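You operate a simulated robot arm through the tools that you are given. There is no shell and no other tool.

You are at the controls of a simulated robot arm. One attempt, no reset.

## Task
Lap both seats that show stock to go, one stroke each, bronze first.
Fine: the lap ends on its rest. Set down upright: lap.

The check looks at the end state, three seconds after you hand in, the way a careful person would. Anything else that was tipped, shoved, dropped, spilled or broken makes it a failure.

## Robot
A 7-joint arm with a two-finger parallel gripper, fixed in place. Base frame: the origin is on the floor under the middle of its stand, x ahead of it, y to its left, z up. Lengths are in mm, angles in degrees, forces in N, time in s.
With the tool pointing down near the work surface it reaches from about 360 to 880 mm from the base axis. Its first joint turns from -143.0 to 143.0 degrees. Payload 3 kg.
Tool frame: the origin (TCP) lies between the finger pads and is the grasp point; the fingertips stand 30 mm ahead of it; z points along the fingers, y is the line along which they close. Largest opening 94 mm; finger width 28, thickness 10; the body of the gripper, 50 by 96 mm, starts 55 mm behind the TCP.
Orientation is that of the tool frame in the base frame, as a unit quaternion [w, x, y, z]. With the fingers straight down and closing along the base's y, the tool's x points along the base's -x, its y along +y and its z along -z.

## Interface
- The arm moves only by the tool apply_moves. Its argument "series" is a list of rows, each an object of numbers (a shift or turn left out is 0, a gripper value left out holds the last): "dx", "dy", "dz": the shift along the tool's x, y, z in mm; "ax", "ay", "az": the turn, a rotation vector about the tool's x, y, z in rad; "grip": the finger opening in mm, from 0 to 94. In form: [{"dx": .., "dy": .., "dz": .., "ax": .., "ay": .., "az": .., "grip": ..}, ...]. A call has 1 to 20 rows; each row is the pose to reach, as a shift and turn from the pose commanded when the call began, along the tool's axes at that moment. Each row takes 0.2 s and may step no farther than 50 mm and 8.6 degrees from the row before; otherwise, or with a gripper value out of range, the whole call is refused. A pose out of reach is approached as far as the arm can. The call stops where the force on the tool passes 40 N (or 10 N more than at its start, if that is more) or the arm is blocked; 0.2 s more then pass. The fingers move at their own pace (about 72 mm/s each) and stop on an object; they squeeze with about 39 N. The grip force told is the motor's: it shows also when the fingers shut on nothing. Time passes only in rows, and 0.2 s behind the last, so rows that repeat a pose let the fingers close. It gives the time, the measured TCP pose, the force on the tool (base axes), the opening and the grip force at its end, in the units of the frame above (readings bear some noise), with the torque about the TCP (base axes, N m) and any sound that the robot's microphone picked up.
- Cameras (640 x 400 px; columns grow to the right, rows downward): "scene" is fixed at [57.7, 657.2, 1536]; the picture's right is [-0.40, -0.92, 0.00], its down [-0.56, 0.24, -0.80] and it looks along [0.73, -0.32, -0.61] (base axes); focal length 347 px, centre (320, 200). "wrist" rides on the gripper at [76, 14, -102] in the tool frame; the picture's right is [-0.18, 0.98, 0.00], its down [-0.75, -0.14, -0.64] and it looks along [-0.63, -0.12, 0.77] (tool axes); focal length 243 px, centre (320, 200). There is no depth. A picture from a camera that has moved, and an enlarged one, comes with that camera's place and axes in the base frame and with its lens. The place of the scene camera against the robot may be out by one fixed shift of up to 25 mm in any direction.
- capture(camera): a new picture of that camera. No time passes.
- enlarge(camera, box): a new picture of the part [left, top, right, bottom] of that camera's present view, enlarged. No time passes.
- hand_in(): hands the job in; it is judged then, once.

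Nothing tells you positions but the pictures and the camera data. Unless the task says otherwise, let go and move clear before handing in.

The tools are called after "Call:" by a JSON object that holds its "op" and its "data". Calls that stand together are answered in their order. apply_moves: Moves the arm, as the interface text tells. Its arguments: {"type":"object","properties":{"series":{"type":"array","items":{"type":"object","properties":{"dx":{"type":"number"},"dy":{"type":"number"},"dz":{"type":"number"},"ax":{"type":"number"},"ay":{"type":"number"},"az":{"type":"number"},"grip":{"type":"number"}}}}},"required":["series"]} The other tools are called the same way: capture (camera) takes a picture; enlarge (camera, box) takes an enlarged picture of a part of a camera's view; hand_in () hands the job in.

At the start:

```text
time: 0.0
ee_pos: [549.0, -8.0, 1207.7]
orientation: [0.0, 0.001, 1.0, 0.0]
ft_force: [1.0, 0.2, -0.4]
ft_torque: [0.02, 0.02, 0.0]
finger_gap: 93.9
grasp_force: 0.0
```

scene: 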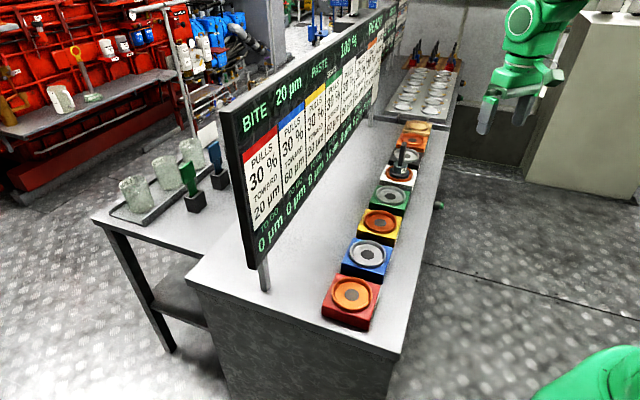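
wrist: 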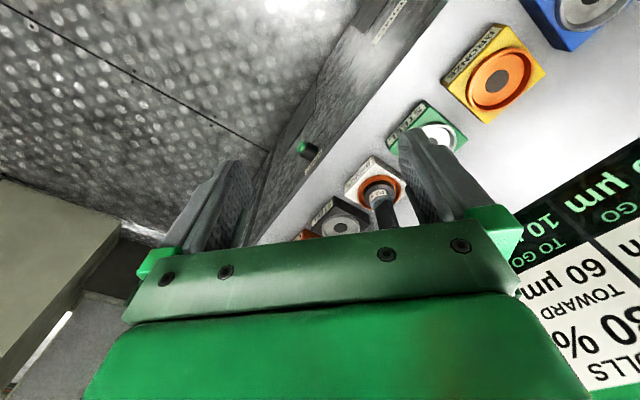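

I see a bench with a row of coloured blocks holding ring seats, a display board behind them, and a dark-handled tool (probably the lap) standing on the white block. I'll look closer before moving anything.

Call:
{"op": "enlarge", "data": {"camera": "scene", "box": [220, 0, 420, 125]}}

Call:
{"op": "enlarge", "data": {"camera": "scene", "box": [220, 100, 420, 280]}}

Call:
{"op": "enlarge", "data": {"camera": "scene", "box": [300, 100, 460, 340]}}

Call:
{"op": "enlarge", "data": {"camera": "wrist", "box": [280, 0, 640, 240]}}

```text
3.20 times, centred on (320, 62) of scene
camera zoom: at [57.7, 657.2, 1536.0], right [-0.4, -0.92, 0.0], down [-0.56, 0.24, -0.8], along [0.73, -0.32, -0.61], focal length 1111 px, centre (320, 640)
```

zoom: 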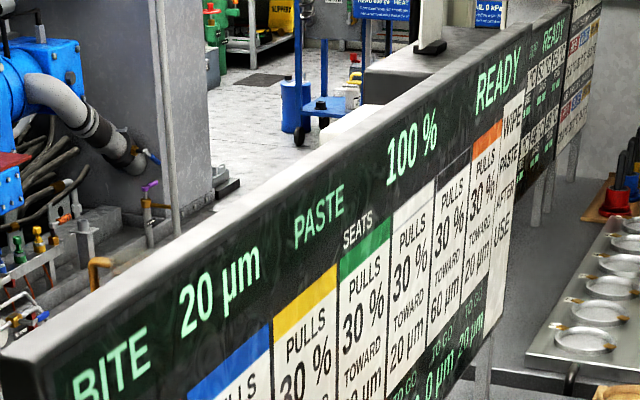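

```text
2.22 times, centred on (320, 190) of scene
camera zoom: at [57.7, 657.2, 1536.0], right [-0.4, -0.92, 0.0], down [-0.56, 0.24, -0.8], along [0.73, -0.32, -0.61], focal length 771 px, centre (320, 222)
```

zoom: 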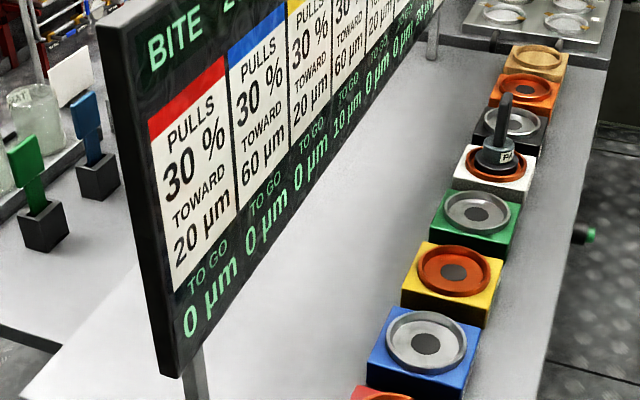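

```text
1.67 times, centred on (380, 220) of scene
camera zoom: at [57.7, 657.2, 1536.0], right [-0.4, -0.92, 0.0], down [-0.56, 0.24, -0.8], along [0.73, -0.32, -0.61], focal length 579 px, centre (220, 167)
```

zoom: 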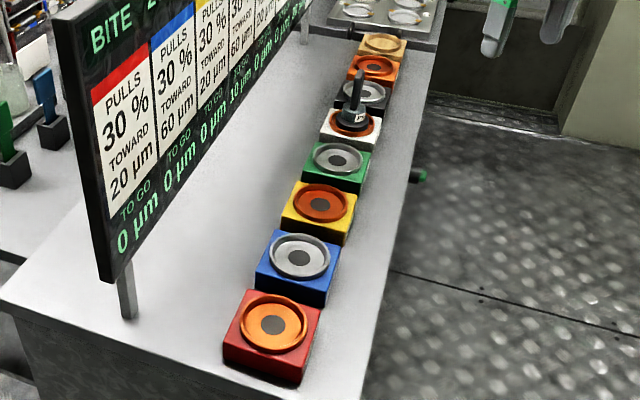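

```text
1.67 times, centred on (460, 120) of wrist
camera zoom: at [472.6, 6.5, 1310.6], right [0.18, 0.98, 0.0], down [0.75, -0.14, 0.64], along [0.63, -0.12, -0.77], focal length 404 px, centre (87, 333)
```

zoom: 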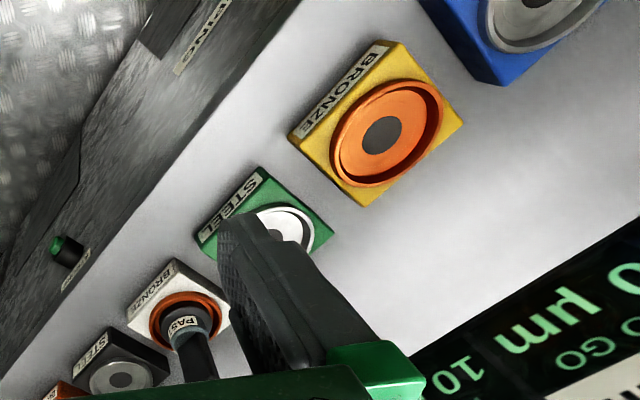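

The board has a column per seat colour with "to go" values. I need to read it and the labels at higher zoom.

Call:
{"op": "enlarge", "data": {"camera": "scene", "box": [320, 40, 400, 130]}}

Call:
{"op": "enlarge", "data": {"camera": "scene", "box": [250, 130, 350, 260]}}

Call:
{"op": "enlarge", "data": {"camera": "scene", "box": [370, 110, 450, 220]}}

Call:
{"op": "enlarge", "data": {"camera": "scene", "box": [360, 0, 470, 130]}}

Call:
{"op": "enlarge", "data": {"camera": "scene", "box": [100, 130, 250, 230]}}

Call:
{"op": "enlarge", "data": {"camera": "wrist", "box": [260, 80, 420, 250]}}

Call:
{"op": "enlarge", "data": {"camera": "wrist", "box": [320, 0, 460, 100]}}

Call:
{"op": "enlarge", "data": {"camera": "wrist", "box": [500, 140, 640, 390]}}

```text
4.44 times, centred on (360, 85) of scene
camera zoom: at [57.7, 657.2, 1536.0], right [-0.4, -0.92, 0.0], down [-0.56, 0.24, -0.8], along [0.73, -0.32, -0.61], focal length 1543 px, centre (142, 711)
```

zoom: 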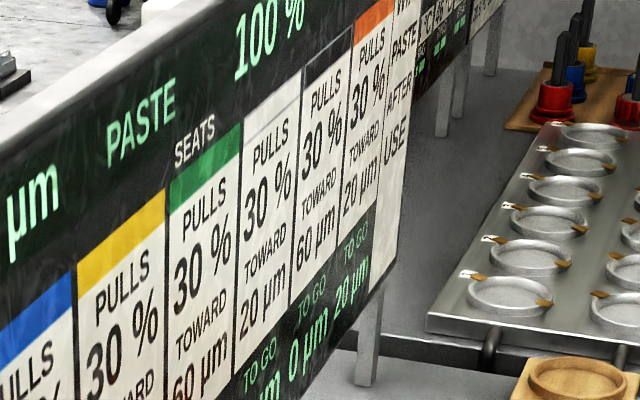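

```text
3.08 times, centred on (300, 195) of scene
camera zoom: at [57.7, 657.2, 1536.0], right [-0.4, -0.92, 0.0], down [-0.56, 0.24, -0.8], along [0.73, -0.32, -0.61], focal length 1068 px, centre (382, 215)
```

zoom: 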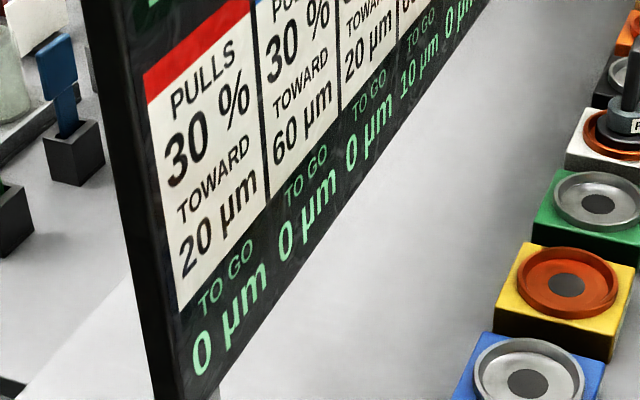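

```text
3.64 times, centred on (410, 165) of scene
camera zoom: at [57.7, 657.2, 1536.0], right [-0.4, -0.92, 0.0], down [-0.56, 0.24, -0.8], along [0.73, -0.32, -0.61], focal length 1262 px, centre (-7, 327)
```

zoom: 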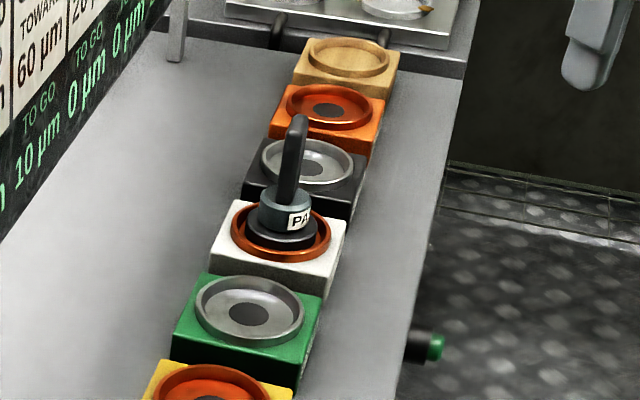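

```text
3.08 times, centred on (415, 65) of scene
camera zoom: at [57.7, 657.2, 1536.0], right [-0.4, -0.92, 0.0], down [-0.56, 0.24, -0.8], along [0.73, -0.32, -0.61], focal length 1068 px, centre (28, 615)
```

zoom: 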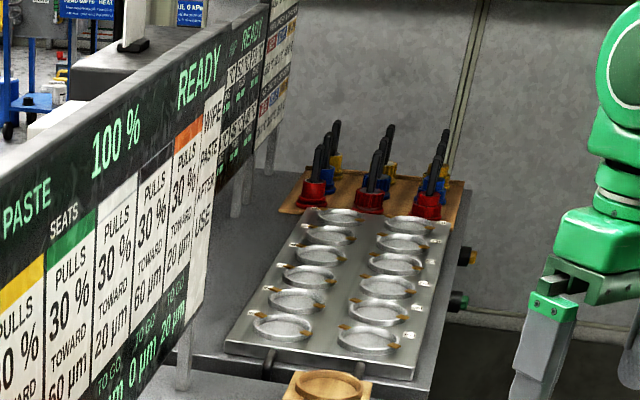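

```text
4.00 times, centred on (175, 180) of scene
camera zoom: at [57.7, 657.2, 1536.0], right [-0.4, -0.92, 0.0], down [-0.56, 0.24, -0.8], along [0.73, -0.32, -0.61], focal length 1389 px, centre (900, 280)
```

zoom: 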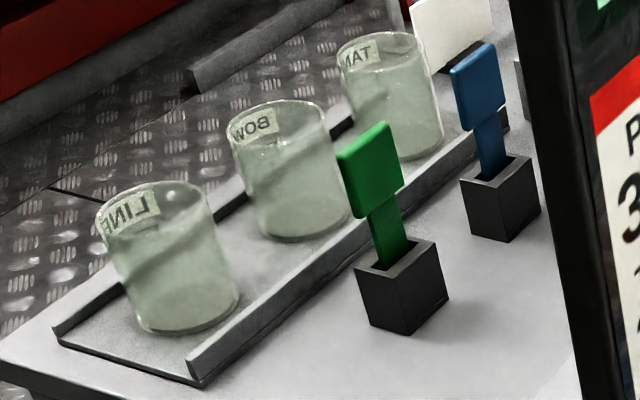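

```text
2.35 times, centred on (340, 165) of wrist
camera zoom: at [472.6, 6.5, 1310.6], right [0.18, 0.98, 0.0], down [0.75, -0.14, 0.64], along [0.63, -0.12, -0.77], focal length 571 px, centre (273, 282)
```

zoom: 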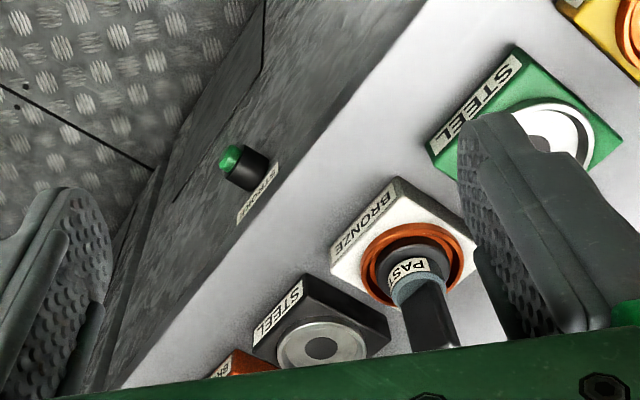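

```text
4.00 times, centred on (390, 50) of wrist
camera zoom: at [472.6, 6.5, 1310.6], right [0.18, 0.98, 0.0], down [0.75, -0.14, 0.64], along [0.63, -0.12, -0.77], focal length 970 px, centre (40, 800)
```

zoom: 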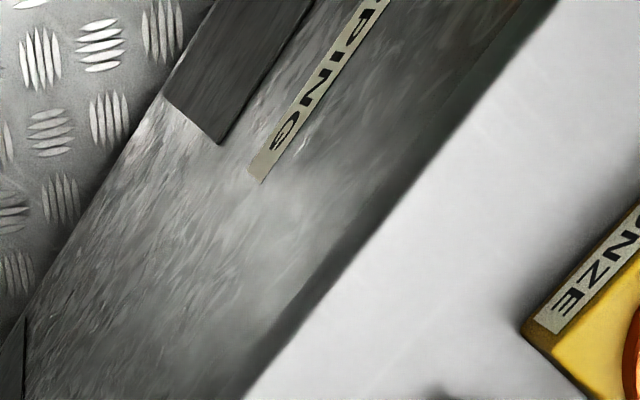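

```text
1.60 times, centred on (570, 265) of wrist
camera zoom: at [472.6, 6.5, 1310.6], right [0.18, 0.98, 0.0], down [0.75, -0.14, 0.64], along [0.63, -0.12, -0.77], focal length 388 px, centre (-80, 96)
```

zoom: 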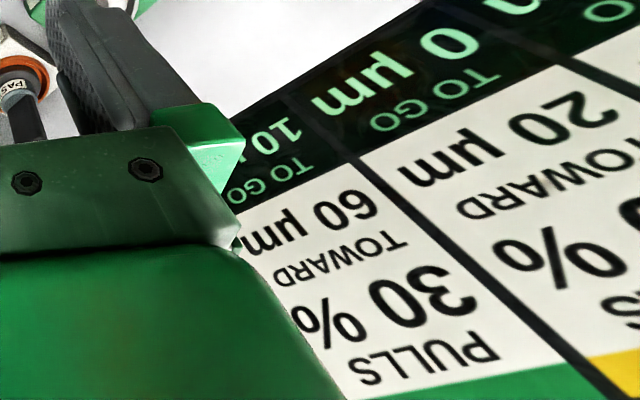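

Stock to go shows on the green column (steel, 10 µm) and the orange column (bronze, 20 µm); the lap sits on the white block, and there's a green button labelled "STROKE" on the bench front. I'll move the wrist camera through free air to triangulate the row and read the labels.

Call:
{"op": "apply_moves", "data": {"series": [{"dx": 40, "dy": 0, "dz": 0}, {"dx": 80, "dy": 0, "dz": 0}, {"dx": 120, "dy": 0, "dz": 0}, {"dx": 120, "dy": 0, "dz": 0}]}}

```text
time: 1.0
ee_pos: [429.2, -7.1, 1205.1]
orientation: [0.0, 0.0, 1.0, 0.001]
ft_force: [0.2, -0.6, 0.3]
ft_torque: [0.01, -0.01, -0.01]
finger_gap: 94.0
grasp_force: 0.1
```

Call:
{"op": "capture", "data": {"camera": "wrist"}}

Call:
{"op": "capture", "data": {"camera": "scene"}}

```text
taken
camera wrist: at [352.0, 6.9, 1309.4], right [0.18, 0.98, 0.0], down [0.75, -0.14, 0.64], along [0.63, -0.12, -0.77], focal length 243 px, centre (320, 200)
```

wrist: 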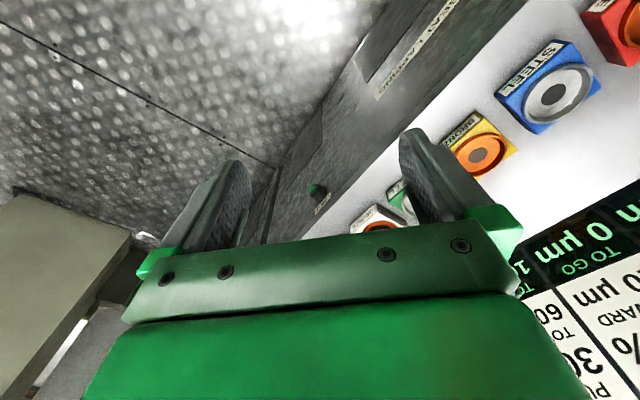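

```text
taken
```

scene: 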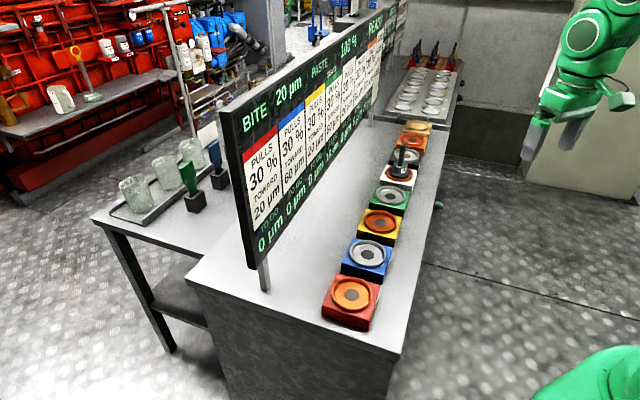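

Yellow is at about (607, 234, 938) and the seats are spaced about 121 mm along (-0.72, 0.69), so the orange seat lies near (950, -105) and will need a tilted tool. I'll shift sideways in free air to view the far end of the row, the lap and the button.

Call:
{"op": "apply_moves", "data": {"series": [{"dx": -40, "dy": -30, "dz": 0}, {"dx": -80, "dy": -60, "dz": 0}, {"dx": -120, "dy": -90, "dz": 0}, {"dx": -160, "dy": -120, "dz": 0}, {"dx": -200, "dy": -150, "dz": 0}, {"dx": -230, "dy": -190, "dz": 0}, {"dx": -250, "dy": -220, "dz": 0}, {"dx": -250, "dy": -250, "dz": 0}, {"dx": -250, "dy": -250, "dz": 0}]}}

Call:
{"op": "capture", "data": {"camera": "wrist"}}

Call:
{"op": "capture", "data": {"camera": "scene"}}

```text
time: 3.0
ee_pos: [679.6, -258.1, 1205.6]
orientation: [0.0, 0.0, 1.0, 0.0]
ft_force: [-0.5, -0.1, -0.9]
ft_torque: [0.01, -0.04, -0.01]
finger_gap: 93.9
grasp_force: 0.0
```

```text
taken
camera wrist: at [602.5, -243.9, 1310.5], right [0.18, 0.98, 0.0], down [0.75, -0.14, 0.64], along [0.63, -0.12, -0.77], focal length 243 px, centre (320, 200)
```

wrist: 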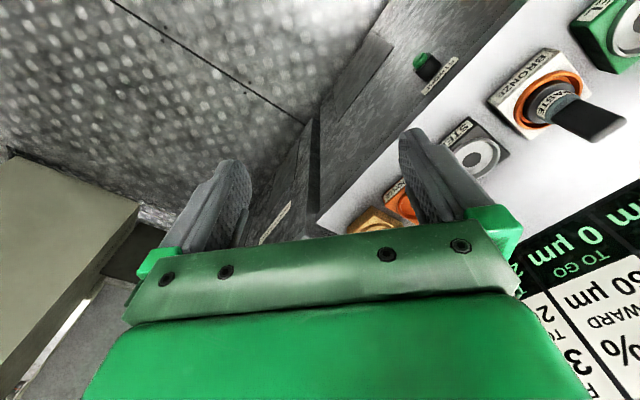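

```text
taken
```

scene: 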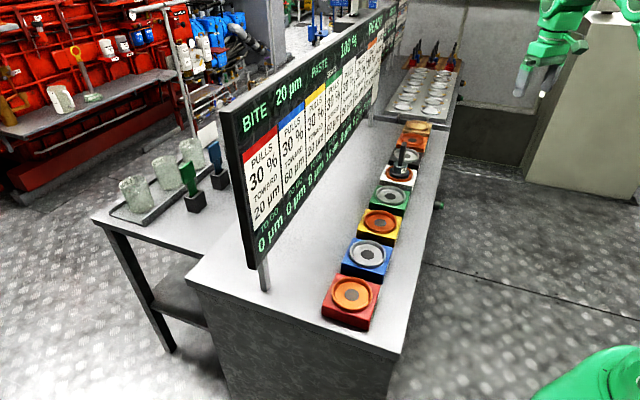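

Call:
{"op": "enlarge", "data": {"camera": "wrist", "box": [320, 20, 640, 220]}}

Call:
{"op": "enlarge", "data": {"camera": "wrist", "box": [490, 30, 640, 150]}}

Call:
{"op": "enlarge", "data": {"camera": "wrist", "box": [250, 120, 430, 240]}}

Call:
{"op": "enlarge", "data": {"camera": "wrist", "box": [390, 30, 490, 110]}}

Call:
{"op": "enlarge", "data": {"camera": "scene", "box": [370, 110, 440, 190]}}

```text
2.00 times, centred on (480, 120) of wrist
camera zoom: at [602.5, -243.9, 1310.5], right [0.18, 0.98, 0.0], down [0.75, -0.14, 0.64], along [0.63, -0.12, -0.77], focal length 485 px, centre (0, 360)
```

zoom: 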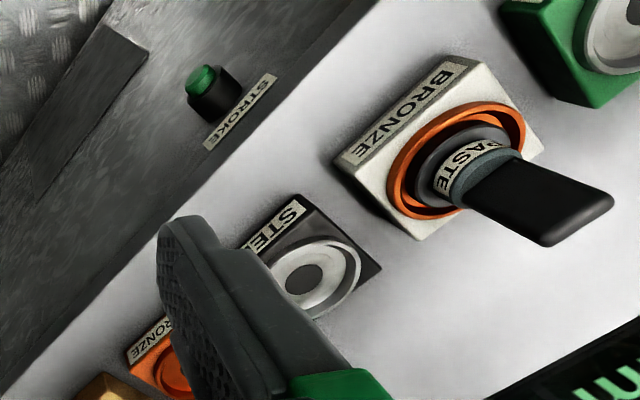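

```text
3.33 times, centred on (565, 90) of wrist
camera zoom: at [602.5, -243.9, 1310.5], right [0.18, 0.98, 0.0], down [0.75, -0.14, 0.64], along [0.63, -0.12, -0.77], focal length 809 px, centre (-497, 567)
```

zoom: 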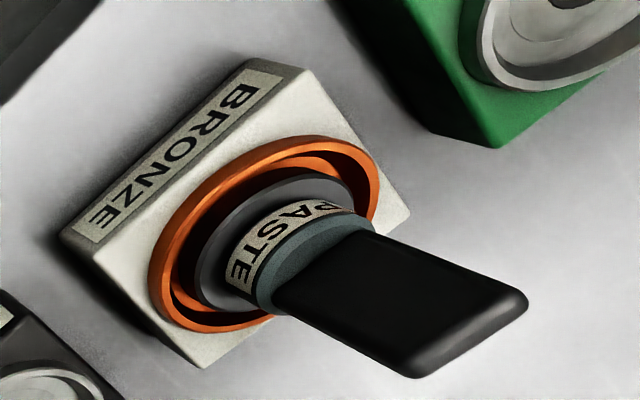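

```text
3.33 times, centred on (340, 180) of wrist
camera zoom: at [602.5, -243.9, 1310.5], right [0.18, 0.98, 0.0], down [0.75, -0.14, 0.64], along [0.63, -0.12, -0.77], focal length 809 px, centre (253, 267)
```

zoom: 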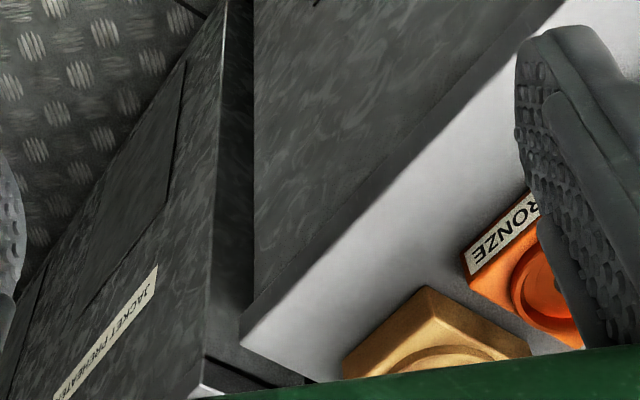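

```text
5.00 times, centred on (440, 70) of wrist
camera zoom: at [602.5, -243.9, 1310.5], right [0.18, 0.98, 0.0], down [0.75, -0.14, 0.64], along [0.63, -0.12, -0.77], focal length 1213 px, centre (-280, 850)
```

zoom: 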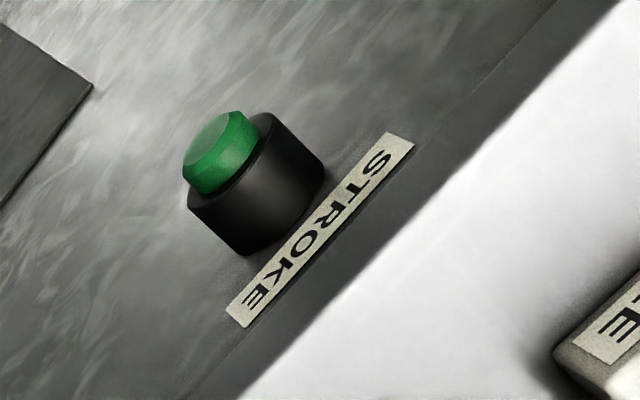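

```text
5.00 times, centred on (405, 150) of scene
camera zoom: at [57.7, 657.2, 1536.0], right [-0.4, -0.92, 0.0], down [-0.56, 0.24, -0.8], along [0.73, -0.32, -0.61], focal length 1736 px, centre (-105, 450)
```

zoom: 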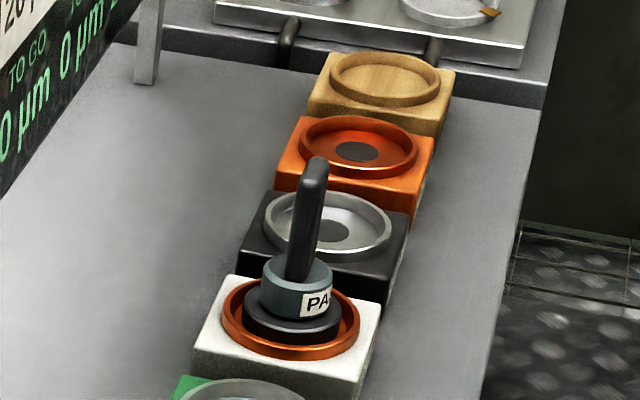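

The lap has a disc base, a "PASTE" collar and a flat handle about 105 mm above the seat, thin across the row. I'll line the tool up with the row, with the fingers closing across it, to look down the row at the lap and the far seats.

Call:
{"op": "apply_moves", "data": {"series": [{"dx": 1, "dy": 47, "az": 0.085}, {"dx": 2, "dy": 94, "az": 0.17}, {"dx": 3, "dy": 141, "az": 0.255}, {"dx": 4, "dy": 188, "az": 0.34}, {"dx": 5, "dy": 235, "az": 0.425}, {"dx": 6, "dy": 282, "az": 0.51}, {"dx": 7, "dy": 329, "az": 0.595}, {"dx": 8, "dy": 376, "az": 0.68}, {"dx": 8, "dy": 423, "az": 0.765}, {"dx": 8, "dy": 423, "az": 0.765}]}}

Call:
{"op": "capture", "data": {"camera": "wrist"}}

Call:
{"op": "capture", "data": {"camera": "scene"}}

```text
time: 5.2
ee_pos: [673.4, 165.9, 1207.0]
orientation: [0.001, 0.374, 0.927, 0.0]
ft_force: [0.3, -0.2, -0.4]
ft_torque: [0.01, -0.05, 0.01]
finger_gap: 94.0
grasp_force: 0.0
```

```text
taken
camera wrist: at [627.1, 229.1, 1310.5], right [0.81, 0.58, 0.0], down [0.45, -0.62, 0.64], along [0.37, -0.52, -0.77], focal length 243 px, centre (320, 200)
```

wrist: 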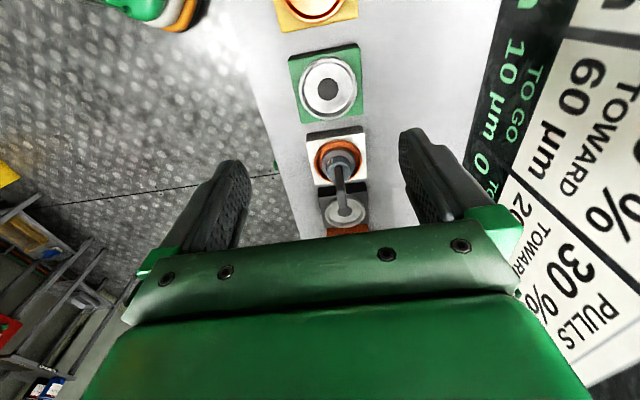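

```text
taken
```

scene: 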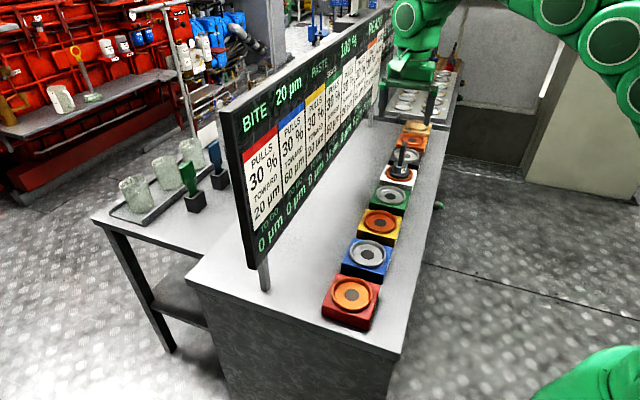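

The row is now lined up between the fingers: yellow, green, white with the lap, black, then orange. I'll zoom in to measure the lap and the seats.

Call:
{"op": "enlarge", "data": {"camera": "wrist", "box": [270, 100, 420, 250]}}

Call:
{"op": "enlarge", "data": {"camera": "wrist", "box": [270, 0, 420, 130]}}

Call:
{"op": "enlarge", "data": {"camera": "wrist", "box": [460, 0, 640, 220]}}

```text
2.67 times, centred on (345, 175) of wrist
camera zoom: at [627.1, 229.1, 1310.5], right [0.81, 0.58, 0.0], down [0.45, -0.62, 0.64], along [0.37, -0.52, -0.77], focal length 647 px, centre (253, 267)
```

zoom: 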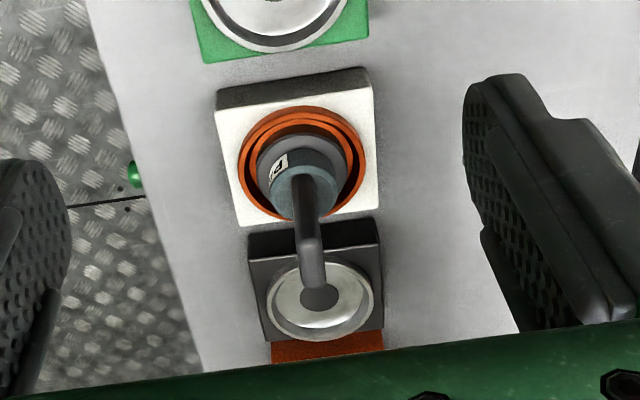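

```text
3.08 times, centred on (345, 65) of wrist
camera zoom: at [627.1, 229.1, 1310.5], right [0.81, 0.58, 0.0], down [0.45, -0.62, 0.64], along [0.37, -0.52, -0.77], focal length 746 px, centre (243, 615)
```

zoom: 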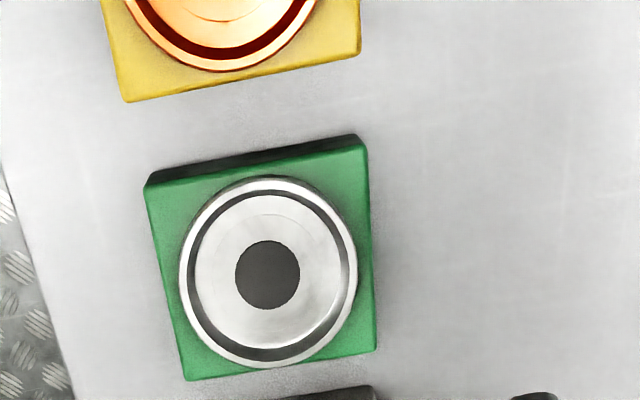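

```text
1.82 times, centred on (550, 110) of wrist
camera zoom: at [627.1, 229.1, 1310.5], right [0.81, 0.58, 0.0], down [0.45, -0.62, 0.64], along [0.37, -0.52, -0.77], focal length 441 px, centre (-98, 364)
```

zoom: 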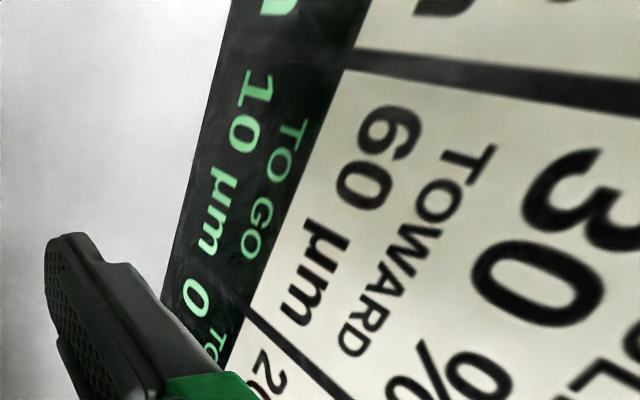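

The lap sits at about (782, 66), handle top near z 1040 and about 13 mm thick; the orange seat should be near (958, -103). Orange is beyond tool-down reach, so I'll tilt the tool 45° along the row, still high in free air, and test how far it reaches.

Call:
{"op": "apply_moves", "data": {"series": [{"ay": -0.13}, {"ay": -0.26}, {"ay": -0.39}, {"ay": -0.52}, {"ay": -0.65}, {"ay": -0.785}, {"ay": -0.785}]}}

Call:
{"op": "capture", "data": {"camera": "wrist"}}

Call:
{"op": "capture", "data": {"camera": "scene"}}

```text
time: 6.8
ee_pos: [671.4, 165.6, 1206.8]
orientation: [0.355, 0.344, 0.857, -0.142]
ft_force: [-1.3, -0.5, -0.6]
ft_torque: [0.01, -0.02, 0.0]
finger_gap: 93.8
grasp_force: 0.0
```

```text
taken
camera wrist: at [589.6, 263.2, 1226.7], right [0.77, 0.62, 0.13], down [-0.04, -0.16, 0.99], along [0.63, -0.77, -0.1], focal length 243 px, centre (320, 200)
```

wrist: 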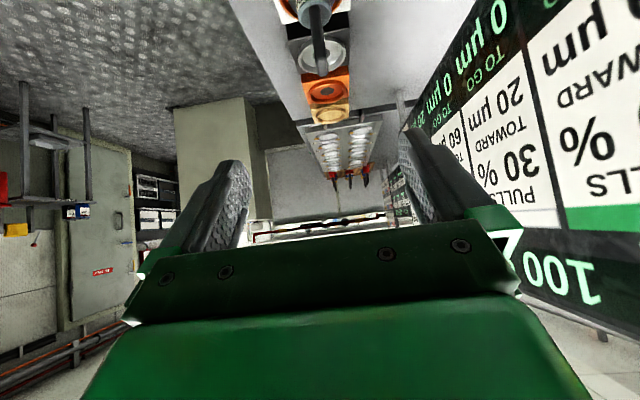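

```text
taken
```

scene: 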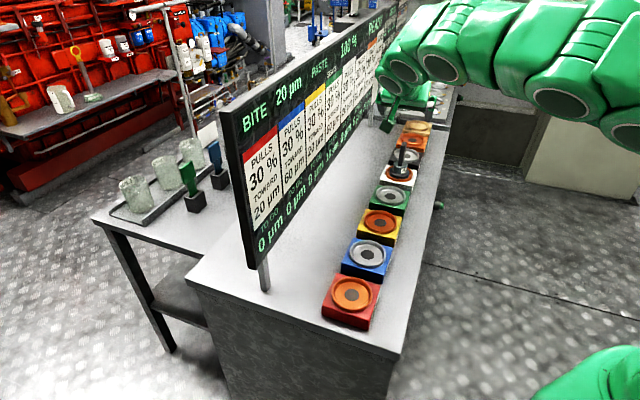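

Tilted fine. From here I can see the far end of the row upside-down; I'll zoom in to measure the orange seat and the wooden rest.

Call:
{"op": "enlarge", "data": {"camera": "wrist", "box": [270, 0, 390, 130]}}

Call:
{"op": "enlarge", "data": {"camera": "wrist", "box": [380, 0, 640, 200]}}

```text
3.08 times, centred on (330, 65) of wrist
camera zoom: at [589.6, 263.2, 1226.7], right [0.77, 0.62, 0.13], down [-0.04, -0.16, 0.99], along [0.63, -0.77, -0.1], focal length 746 px, centre (289, 615)
```

zoom: 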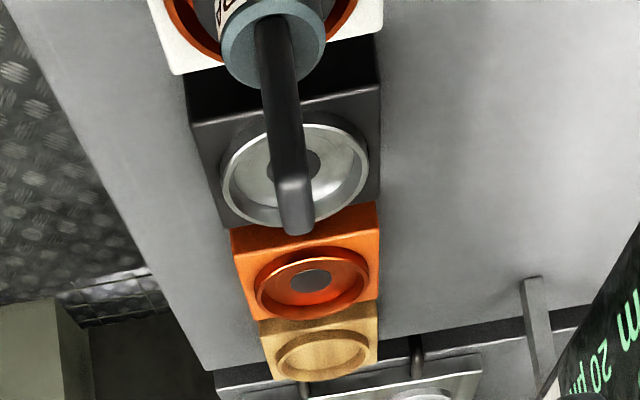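

```text
2.00 times, centred on (510, 100) of wrist
camera zoom: at [589.6, 263.2, 1226.7], right [0.77, 0.62, 0.13], down [-0.04, -0.16, 0.99], along [0.63, -0.77, -0.1], focal length 485 px, centre (-60, 400)
```

zoom: 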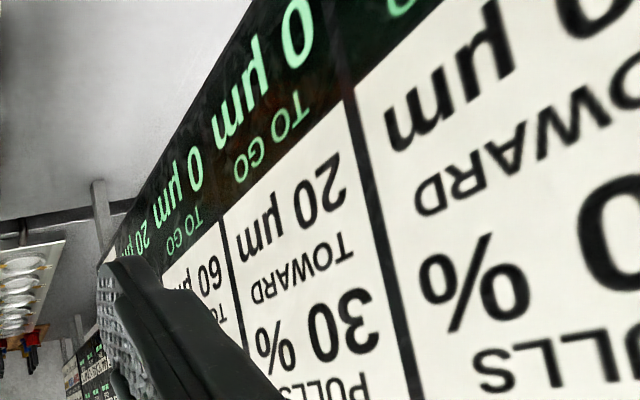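

The "to go" row confirms white 0, black 0 and orange 20 µm, and I get orange at about (953, -104) and the wooden rest at about (1040, -191). I'll fly high over the row to test reach above orange.

Call:
{"op": "apply_moves", "data": {"series": [{"dx": -23.8, "dz": 37.4, "ay": 0}, {"dx": -47.6, "dz": 74.9}, {"dx": -71.3, "dz": 112.3}, {"dx": -95.1, "dz": 149.8}, {"dx": -118.9, "dz": 187.2}, {"dx": -142.7, "dz": 224.7}, {"dx": -166.4, "dz": 262.1}, {"dx": -190.2, "dz": 299.6}, {"dx": -214, "dz": 337}, {"dx": -214, "dz": 337}]}}

Call:
{"op": "capture", "data": {"camera": "wrist"}}

Call:
{"op": "capture", "data": {"camera": "scene"}}

```text
time: 9.0
ee_pos: [954.4, -104.4, 1119.2]
orientation: [0.355, 0.344, 0.857, -0.142]
ft_force: [-0.5, -0.1, 0.3]
ft_torque: [-0.03, -0.03, -0.03]
finger_gap: 93.9
grasp_force: 0.1
```

```text
taken
camera wrist: at [871.4, -6.4, 1140.0], right [0.77, 0.62, 0.13], down [-0.04, -0.16, 0.99], along [0.63, -0.77, -0.1], focal length 243 px, centre (320, 200)
```

wrist: 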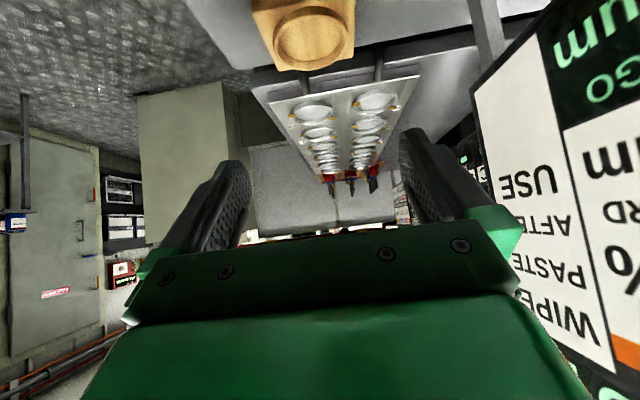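

```text
taken
```

scene: 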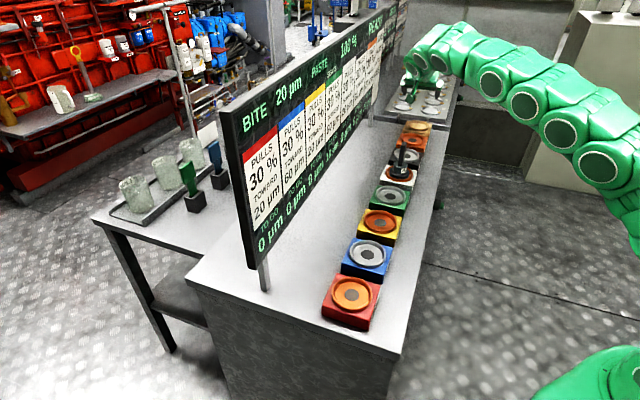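

Reach above orange is fine at 45° tilt. I'll lower toward placing height here and then check the wooden rest, all empty-handed.

Call:
{"op": "apply_moves", "data": {"series": [{"dx": 22, "dz": 22}, {"dx": 44, "dz": 44}, {"dx": 60, "dz": 60}, {"dx": 60, "dz": 60}]}}

Call:
{"op": "capture", "data": {"camera": "scene"}}

```text
time: 10.0
ee_pos: [953.5, -103.1, 1035.1]
orientation: [0.355, 0.344, 0.858, -0.142]
ft_force: [0.2, 0.1, -0.5]
ft_torque: [-0.03, 0.0, -0.01]
finger_gap: 94.1
grasp_force: 0.0
```

```text
taken
```

scene: 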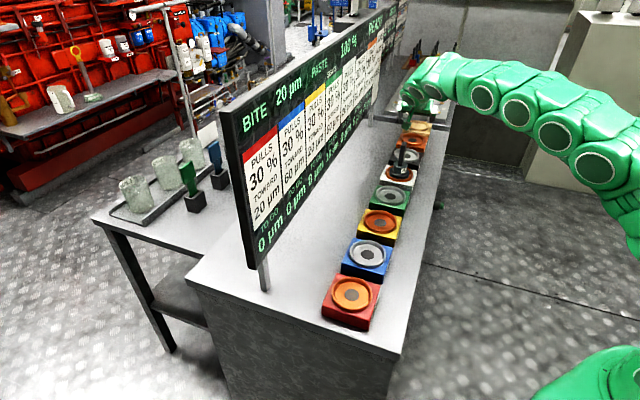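

Orange is reachable at placing height. Now the wooden rest position, staying above it.

Call:
{"op": "apply_moves", "data": {"series": [{"dx": -35, "dy": -1, "dz": 23}, {"dx": -70, "dy": -2, "dz": 46}, {"dx": -104, "dy": -3, "dz": 68}, {"dx": -80, "dy": -3, "dz": 92}, {"dx": -80, "dy": -3, "dz": 92}]}}

Call:
{"op": "capture", "data": {"camera": "scene"}}

Call:
{"op": "capture", "data": {"camera": "wrist"}}

```text
time: 11.2
ee_pos: [1025.5, -187.2, 1032.0]
orientation: [0.354, 0.345, 0.857, -0.144]
ft_force: [-0.3, 0.6, -0.2]
ft_torque: [0.0, 0.02, -0.03]
finger_gap: 94.0
grasp_force: 0.1
out of reach, approached as far as the arm can: row 3, 4, 5
```

```text
taken
```

scene: 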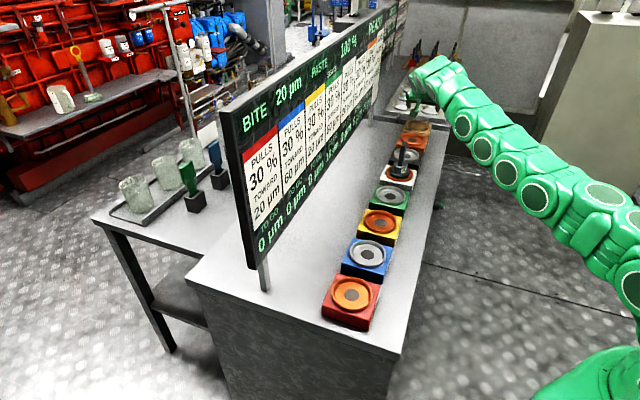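

```text
taken
camera wrist: at [943.8, -88.4, 1052.1], right [0.77, 0.62, 0.13], down [-0.04, -0.16, 0.99], along [0.63, -0.77, -0.1], focal length 243 px, centre (320, 200)
```

wrist: 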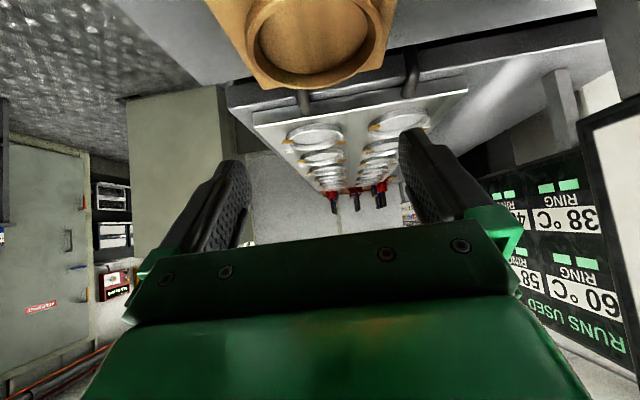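

At 45° the rest is about 15 mm short of reach. I'll try a 55° tilt there, raising first and then coming back to the same point.

Call:
{"op": "apply_moves", "data": {"series": [{"dx": -28, "dz": -28, "ay": -0.06}, {"dx": -28, "dz": -28, "ay": -0.12}, {"dx": -28, "dz": -28, "ay": -0.175}, {"dx": 0, "dz": 0, "ay": -0.175}, {"dx": 0, "dz": 0, "ay": -0.175}]}}

Call:
{"op": "capture", "data": {"camera": "wrist"}}

```text
time: 12.4
ee_pos: [1026.4, -185.7, 1032.8]
orientation: [0.429, 0.33, 0.823, -0.172]
ft_force: [-0.3, -0.3, -0.4]
ft_torque: [0.0, 0.03, 0.04]
finger_gap: 94.1
grasp_force: 0.1
```

```text
taken
camera wrist: at [943.1, -86.5, 1030.3], right [0.76, 0.64, 0.15], down [-0.17, -0.04, 0.99], along [0.63, -0.77, 0.08], focal length 243 px, centre (320, 200)
```

wrist: 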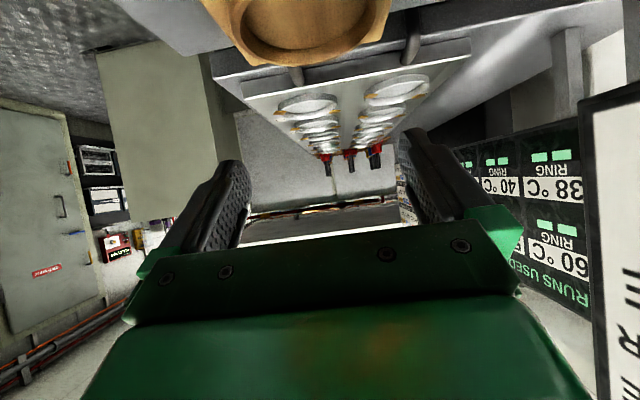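

With 55° the point is reachable. I'll extend to the exact rest centre, still hovering empty.

Call:
{"op": "apply_moves", "data": {"series": [{"dx": -1, "dy": 6, "dz": 16}, {"dx": -1, "dy": 6, "dz": 16}]}}

Call:
{"op": "capture", "data": {"camera": "wrist"}}

```text
time: 13.0
ee_pos: [1039.5, -190.0, 1023.2]
orientation: [0.428, 0.33, 0.823, -0.172]
ft_force: [0.0, 0.1, 1.3]
ft_torque: [0.0, 0.05, 0.02]
finger_gap: 94.0
grasp_force: 0.1
```

```text
taken
camera wrist: at [957.0, -91.0, 1021.4], right [0.76, 0.64, 0.15], down [-0.17, -0.04, 0.99], along [0.63, -0.77, 0.08], focal length 243 px, centre (320, 200)
```

wrist: 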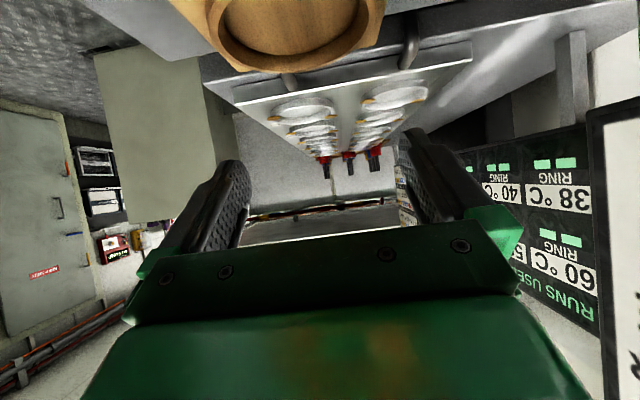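

The rest is reachable at 55° tilt, so I'll use that orientation for the whole job. Now I'll go back up and over the row to a pre-grasp point behind the lap handle, fingers straddling its plane.

Call:
{"op": "apply_moves", "data": {"series": [{"dx": -34.7, "dy": 0, "dz": -24.3}, {"dx": -69.3, "dy": 0, "dz": -48.6}, {"dx": -104, "dy": 0, "dz": -72.9}, {"dx": -78, "dy": 0.8, "dz": -110}, {"dx": -52, "dy": 1.5, "dz": -147}, {"dx": -26, "dy": 2.3, "dz": -184}, {"dx": 0, "dy": 3.1, "dz": -221}, {"dx": 26, "dy": 3.9, "dz": -258}, {"dx": 52, "dy": 4.6, "dz": -295}, {"dx": 78, "dy": 5.4, "dz": -332}, {"dx": 104, "dy": 6.2, "dz": -369}, {"dx": 130, "dy": 7, "dz": -406}, {"dx": 155.7, "dy": 7.6, "dz": -443.4}, {"dx": 155.7, "dy": 7.6, "dz": -443.4}]}}

Call:
{"op": "capture", "data": {"camera": "wrist"}}

Call:
{"op": "capture", "data": {"camera": "scene"}}

```text
time: 16.0
ee_pos: [801.3, 198.5, 1120.7]
orientation: [0.428, 0.332, 0.822, -0.174]
ft_force: [-0.4, 0.4, -1.0]
ft_torque: [0.01, -0.02, -0.02]
finger_gap: 93.9
grasp_force: 0.2
out of reach, approached as far as the arm can: row 2, 3, 9, 10, 11, 12, 13, 14
```

```text
taken
camera wrist: at [718.7, 298.1, 1117.8], right [0.76, 0.63, 0.15], down [-0.17, -0.03, 0.99], along [0.63, -0.77, 0.08], focal length 243 px, centre (320, 200)
```

wrist: 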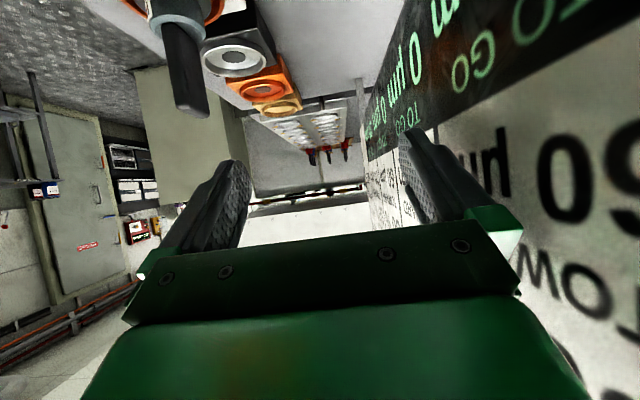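

```text
taken
```

scene: 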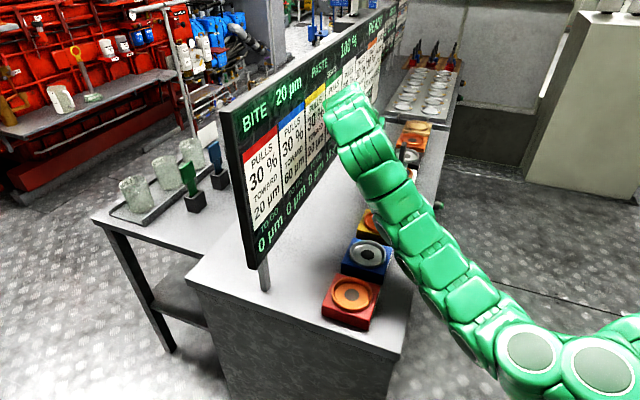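

The 55° tilt isn't feasible above white (a joint limit), so the arm drifted to the board side, with no contact. I'll ease the tilt back to 45° and step away from the board.

Call:
{"op": "apply_moves", "data": {"series": [{"dy": -10, "dx": -8, "dz": -6, "ay": 0.06}, {"dy": -20, "dx": -16, "dz": -12, "ay": 0.12}, {"dy": -30, "dx": -25, "dz": -17, "ay": 0.175}, {"dy": -30, "dx": -25, "dz": -17, "ay": 0.175}]}}

Call:
{"op": "capture", "data": {"camera": "scene"}}

```text
time: 17.0
ee_pos: [781.6, 177.2, 1151.0]
orientation: [0.355, 0.344, 0.858, -0.142]
ft_force: [-0.3, 0.7, -0.3]
ft_torque: [-0.02, 0.0, 0.0]
finger_gap: 94.2
grasp_force: 0.1
```

```text
taken
```

scene: 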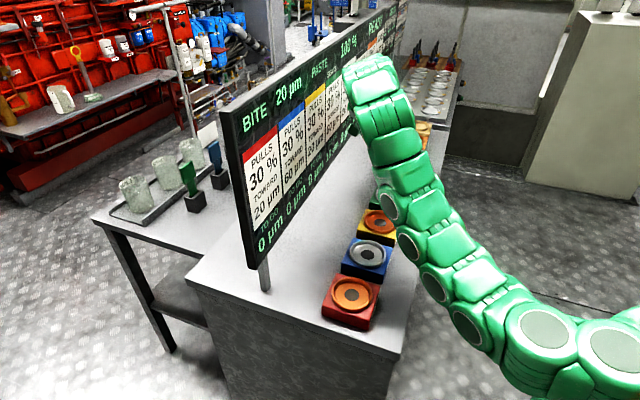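

Back at 45° and clear. I'll return to the earlier known-good spot behind the row and compare the arm posture.

Call:
{"op": "apply_moves", "data": {"series": [{"dx": 2.7, "dy": -21.3, "dz": -22.5}, {"dx": 5.5, "dy": -42.6, "dz": -45}, {"dx": 8.2, "dy": -63.9, "dz": -67.6}, {"dx": 10.9, "dy": -85.2, "dz": -90.1}, {"dx": 10.9, "dy": -85.2, "dz": -90.1}]}}

Call:
{"op": "capture", "data": {"camera": "scene"}}

Call:
{"op": "capture", "data": {"camera": "wrist"}}

```text
time: 18.2
ee_pos: [695.2, 172.6, 1237.0]
orientation: [0.354, 0.345, 0.857, -0.143]
ft_force: [-0.2, -0.1, 0.4]
ft_torque: [0.0, 0.0, -0.01]
finger_gap: 93.8
grasp_force: 0.0
out of reach, approached as far as the arm can: row 1, 2, 3, 4, 5
```

```text
taken
```

scene: 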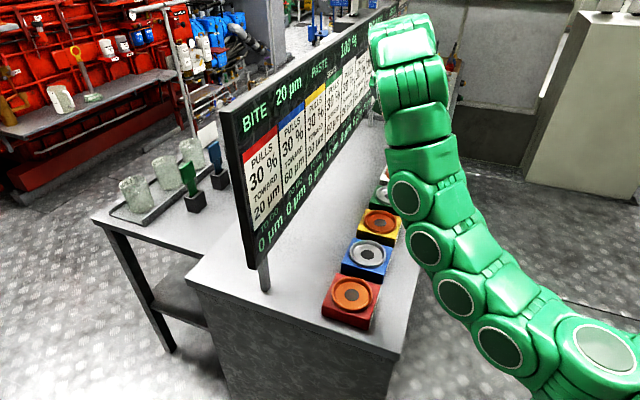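

```text
taken
camera wrist: at [612.3, 269.7, 1257.9], right [0.77, 0.62, 0.13], down [-0.04, -0.16, 0.99], along [0.63, -0.77, -0.1], focal length 243 px, centre (320, 200)
```

wrist: 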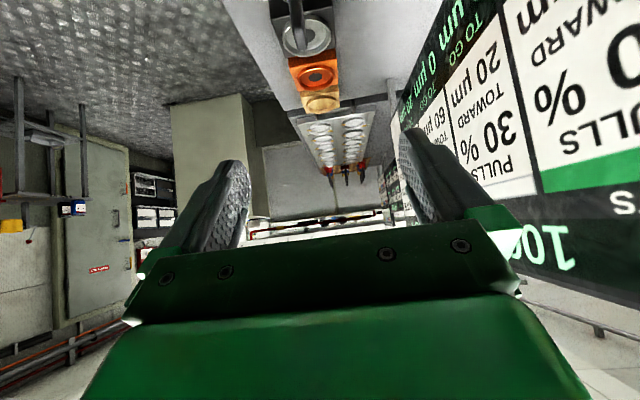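

This posture has the elbow swung to the bench side, which limits the wrist. I'll straighten the tool back to vertical and retreat toward the start area to recover the elbow-up posture.

Call:
{"op": "apply_moves", "data": {"series": [{"dx": 3.6, "dy": -18.7, "dz": -3.6, "ay": 0.131}, {"dx": 7.2, "dy": -37.5, "dz": -7.2, "ay": 0.262}, {"dx": 10.8, "dy": -56.2, "dz": -10.8, "ay": 0.393}, {"dx": 14.5, "dy": -75, "dz": -14.5, "ay": 0.524}, {"dx": 18, "dy": -94, "dz": -18, "ay": 0.655}, {"dx": 21.8, "dy": -112.5, "dz": -21.8, "ay": 0.785}, {"dx": 21.8, "dy": -112.5, "dz": -21.8, "ay": 0.785}]}}

Call:
{"op": "capture", "data": {"camera": "scene"}}

```text
time: 19.6
ee_pos: [598.6, 69.9, 1275.9]
orientation: [0.149, 0.462, 0.86, -0.158]
ft_force: [0.1, -0.6, 0.1]
ft_torque: [0.01, -0.06, 0.0]
finger_gap: 94.0
grasp_force: 0.1
stopped in row 6: the arm was blocked; the commanded pose is now the measured one
```

```text
taken
```

scene: 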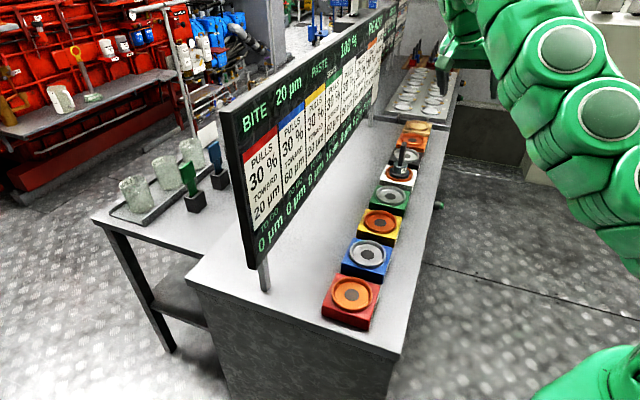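

The arm swung back to the elbow-right posture and stopped with a slight twist, no contact force. I'll level the tool to vertical in place.

Call:
{"op": "apply_moves", "data": {"series": [{"ax": -0.0367, "ay": 0.0797, "az": -0.0431}, {"ax": -0.0733, "ay": 0.1594, "az": -0.0861}, {"ax": -0.11, "ay": 0.239, "az": -0.1292}, {"ax": -0.1466, "ay": 0.3187, "az": -0.1722}, {"ax": -0.1833, "ay": 0.3984, "az": -0.2153}, {"ax": -0.1833, "ay": 0.3984, "az": -0.2153}]}}

Call:
{"op": "capture", "data": {"camera": "scene"}}

```text
time: 20.9
ee_pos: [599.6, 69.7, 1276.1]
orientation: [-0.001, 0.375, 0.927, 0.0]
ft_force: [0.0, 1.5, -0.2]
ft_torque: [0.03, 0.01, 0.0]
finger_gap: 94.0
grasp_force: 0.2
```

```text
taken
```

scene: 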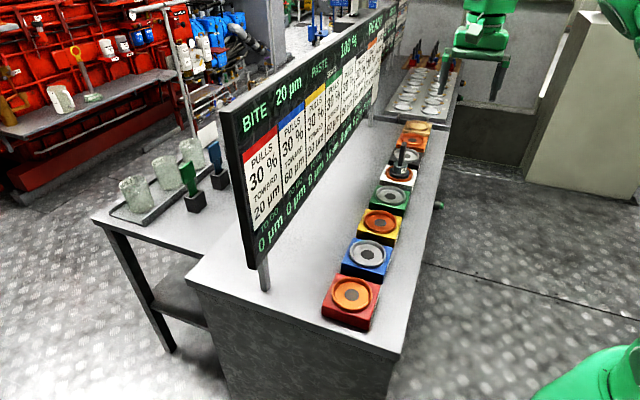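

Recovered: vertical tool, elbow-up, nothing disturbed. I'll use a milder 35° tilt for gripping at white, and move to a point up and behind the lap.

Call:
{"op": "apply_moves", "data": {"series": [{"dx": -14.2, "dy": 24.7, "dz": 15.2, "ay": -0.1222}, {"dx": -28.3, "dy": 49.5, "dz": 30.4, "ay": -0.2443}, {"dx": -42.5, "dy": 74.2, "dz": 45.6, "ay": -0.3665}, {"dx": -56.6, "dy": 99, "dz": 60.8, "ay": -0.4887}, {"dx": -70.8, "dy": 123.7, "dz": 76, "ay": -0.6109}, {"dx": -70.8, "dy": 123.7, "dz": 76, "ay": -0.6109}]}}

Call:
{"op": "capture", "data": {"camera": "wrist"}}

Call:
{"op": "capture", "data": {"camera": "scene"}}

```text
time: 22.6
ee_pos: [733.4, 70.0, 1220.5]
orientation: [0.244, 0.386, 0.889, -0.013]
ft_force: [1.3, 0.3, 0.4]
ft_torque: [0.0, 0.0, -0.01]
finger_gap: 93.9
grasp_force: 0.1
stopped in row 6: the arm was blocked; the commanded pose is now the measured one
```

```text
taken
camera wrist: at [654.6, 154.0, 1280.2], right [0.79, 0.56, 0.24], down [0.07, -0.47, 0.88], along [0.61, -0.68, -0.41], focal length 243 px, centre (320, 200)
```

wrist: 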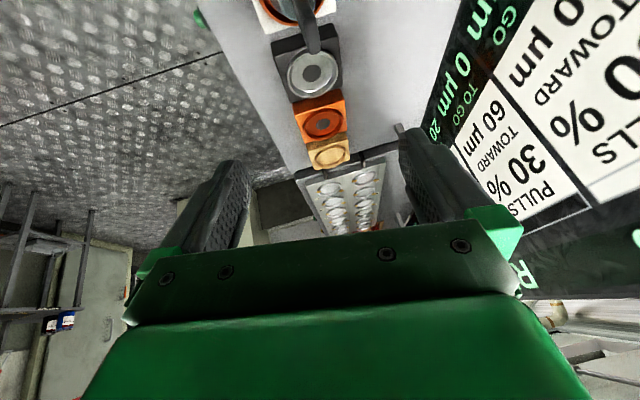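

```text
taken
```

scene: 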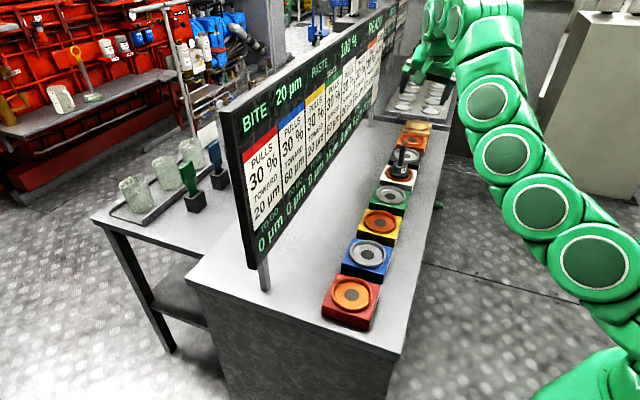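

The arm's posture shifted mid-move and stopped slightly twisted, again with no contact. I'll settle it at the intended 35° pose and check.

Call:
{"op": "apply_moves", "data": {"series": [{"dx": 11, "dy": 9, "dz": 3.7, "ax": 0.0454, "ay": -0.0474, "az": -0.0321}, {"dx": 22.8, "dy": 18.1, "dz": 7.4, "ax": 0.0907, "ay": -0.0948, "az": -0.0642}, {"dx": 34.2, "dy": 27.2, "dz": 11.1, "ax": 0.1361, "ay": -0.1422, "az": -0.0963}, {"dx": 34.2, "dy": 27.2, "dz": 11.1, "ax": 0.1361, "ay": -0.1422, "az": -0.0963}]}}

Call:
{"op": "capture", "data": {"camera": "wrist"}}

Call:
{"op": "capture", "data": {"camera": "scene"}}

```text
time: 23.6
ee_pos: [736.2, 110.9, 1199.4]
orientation: [0.279, 0.356, 0.884, -0.114]
ft_force: [0.4, 0.4, 0.7]
ft_torque: [-0.02, 0.01, -0.02]
finger_gap: 94.0
grasp_force: 0.0
```

```text
taken
camera wrist: at [658.9, 205.3, 1240.4], right [0.79, 0.6, 0.1], down [0.08, -0.27, 0.96], along [0.61, -0.75, -0.26], focal length 243 px, centre (320, 200)
```

wrist: 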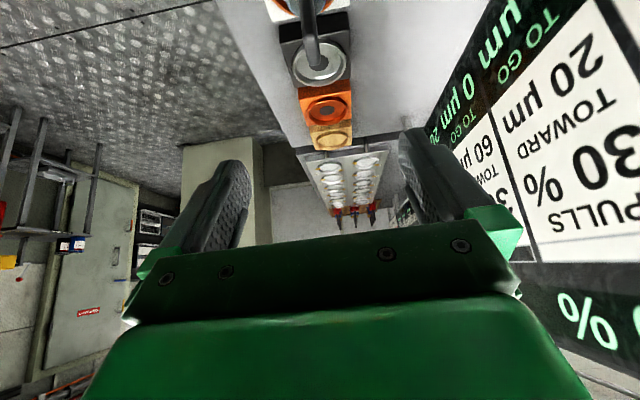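

```text
taken
```

scene: 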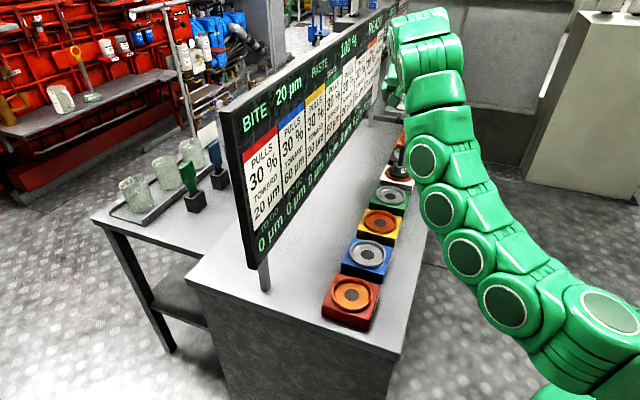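

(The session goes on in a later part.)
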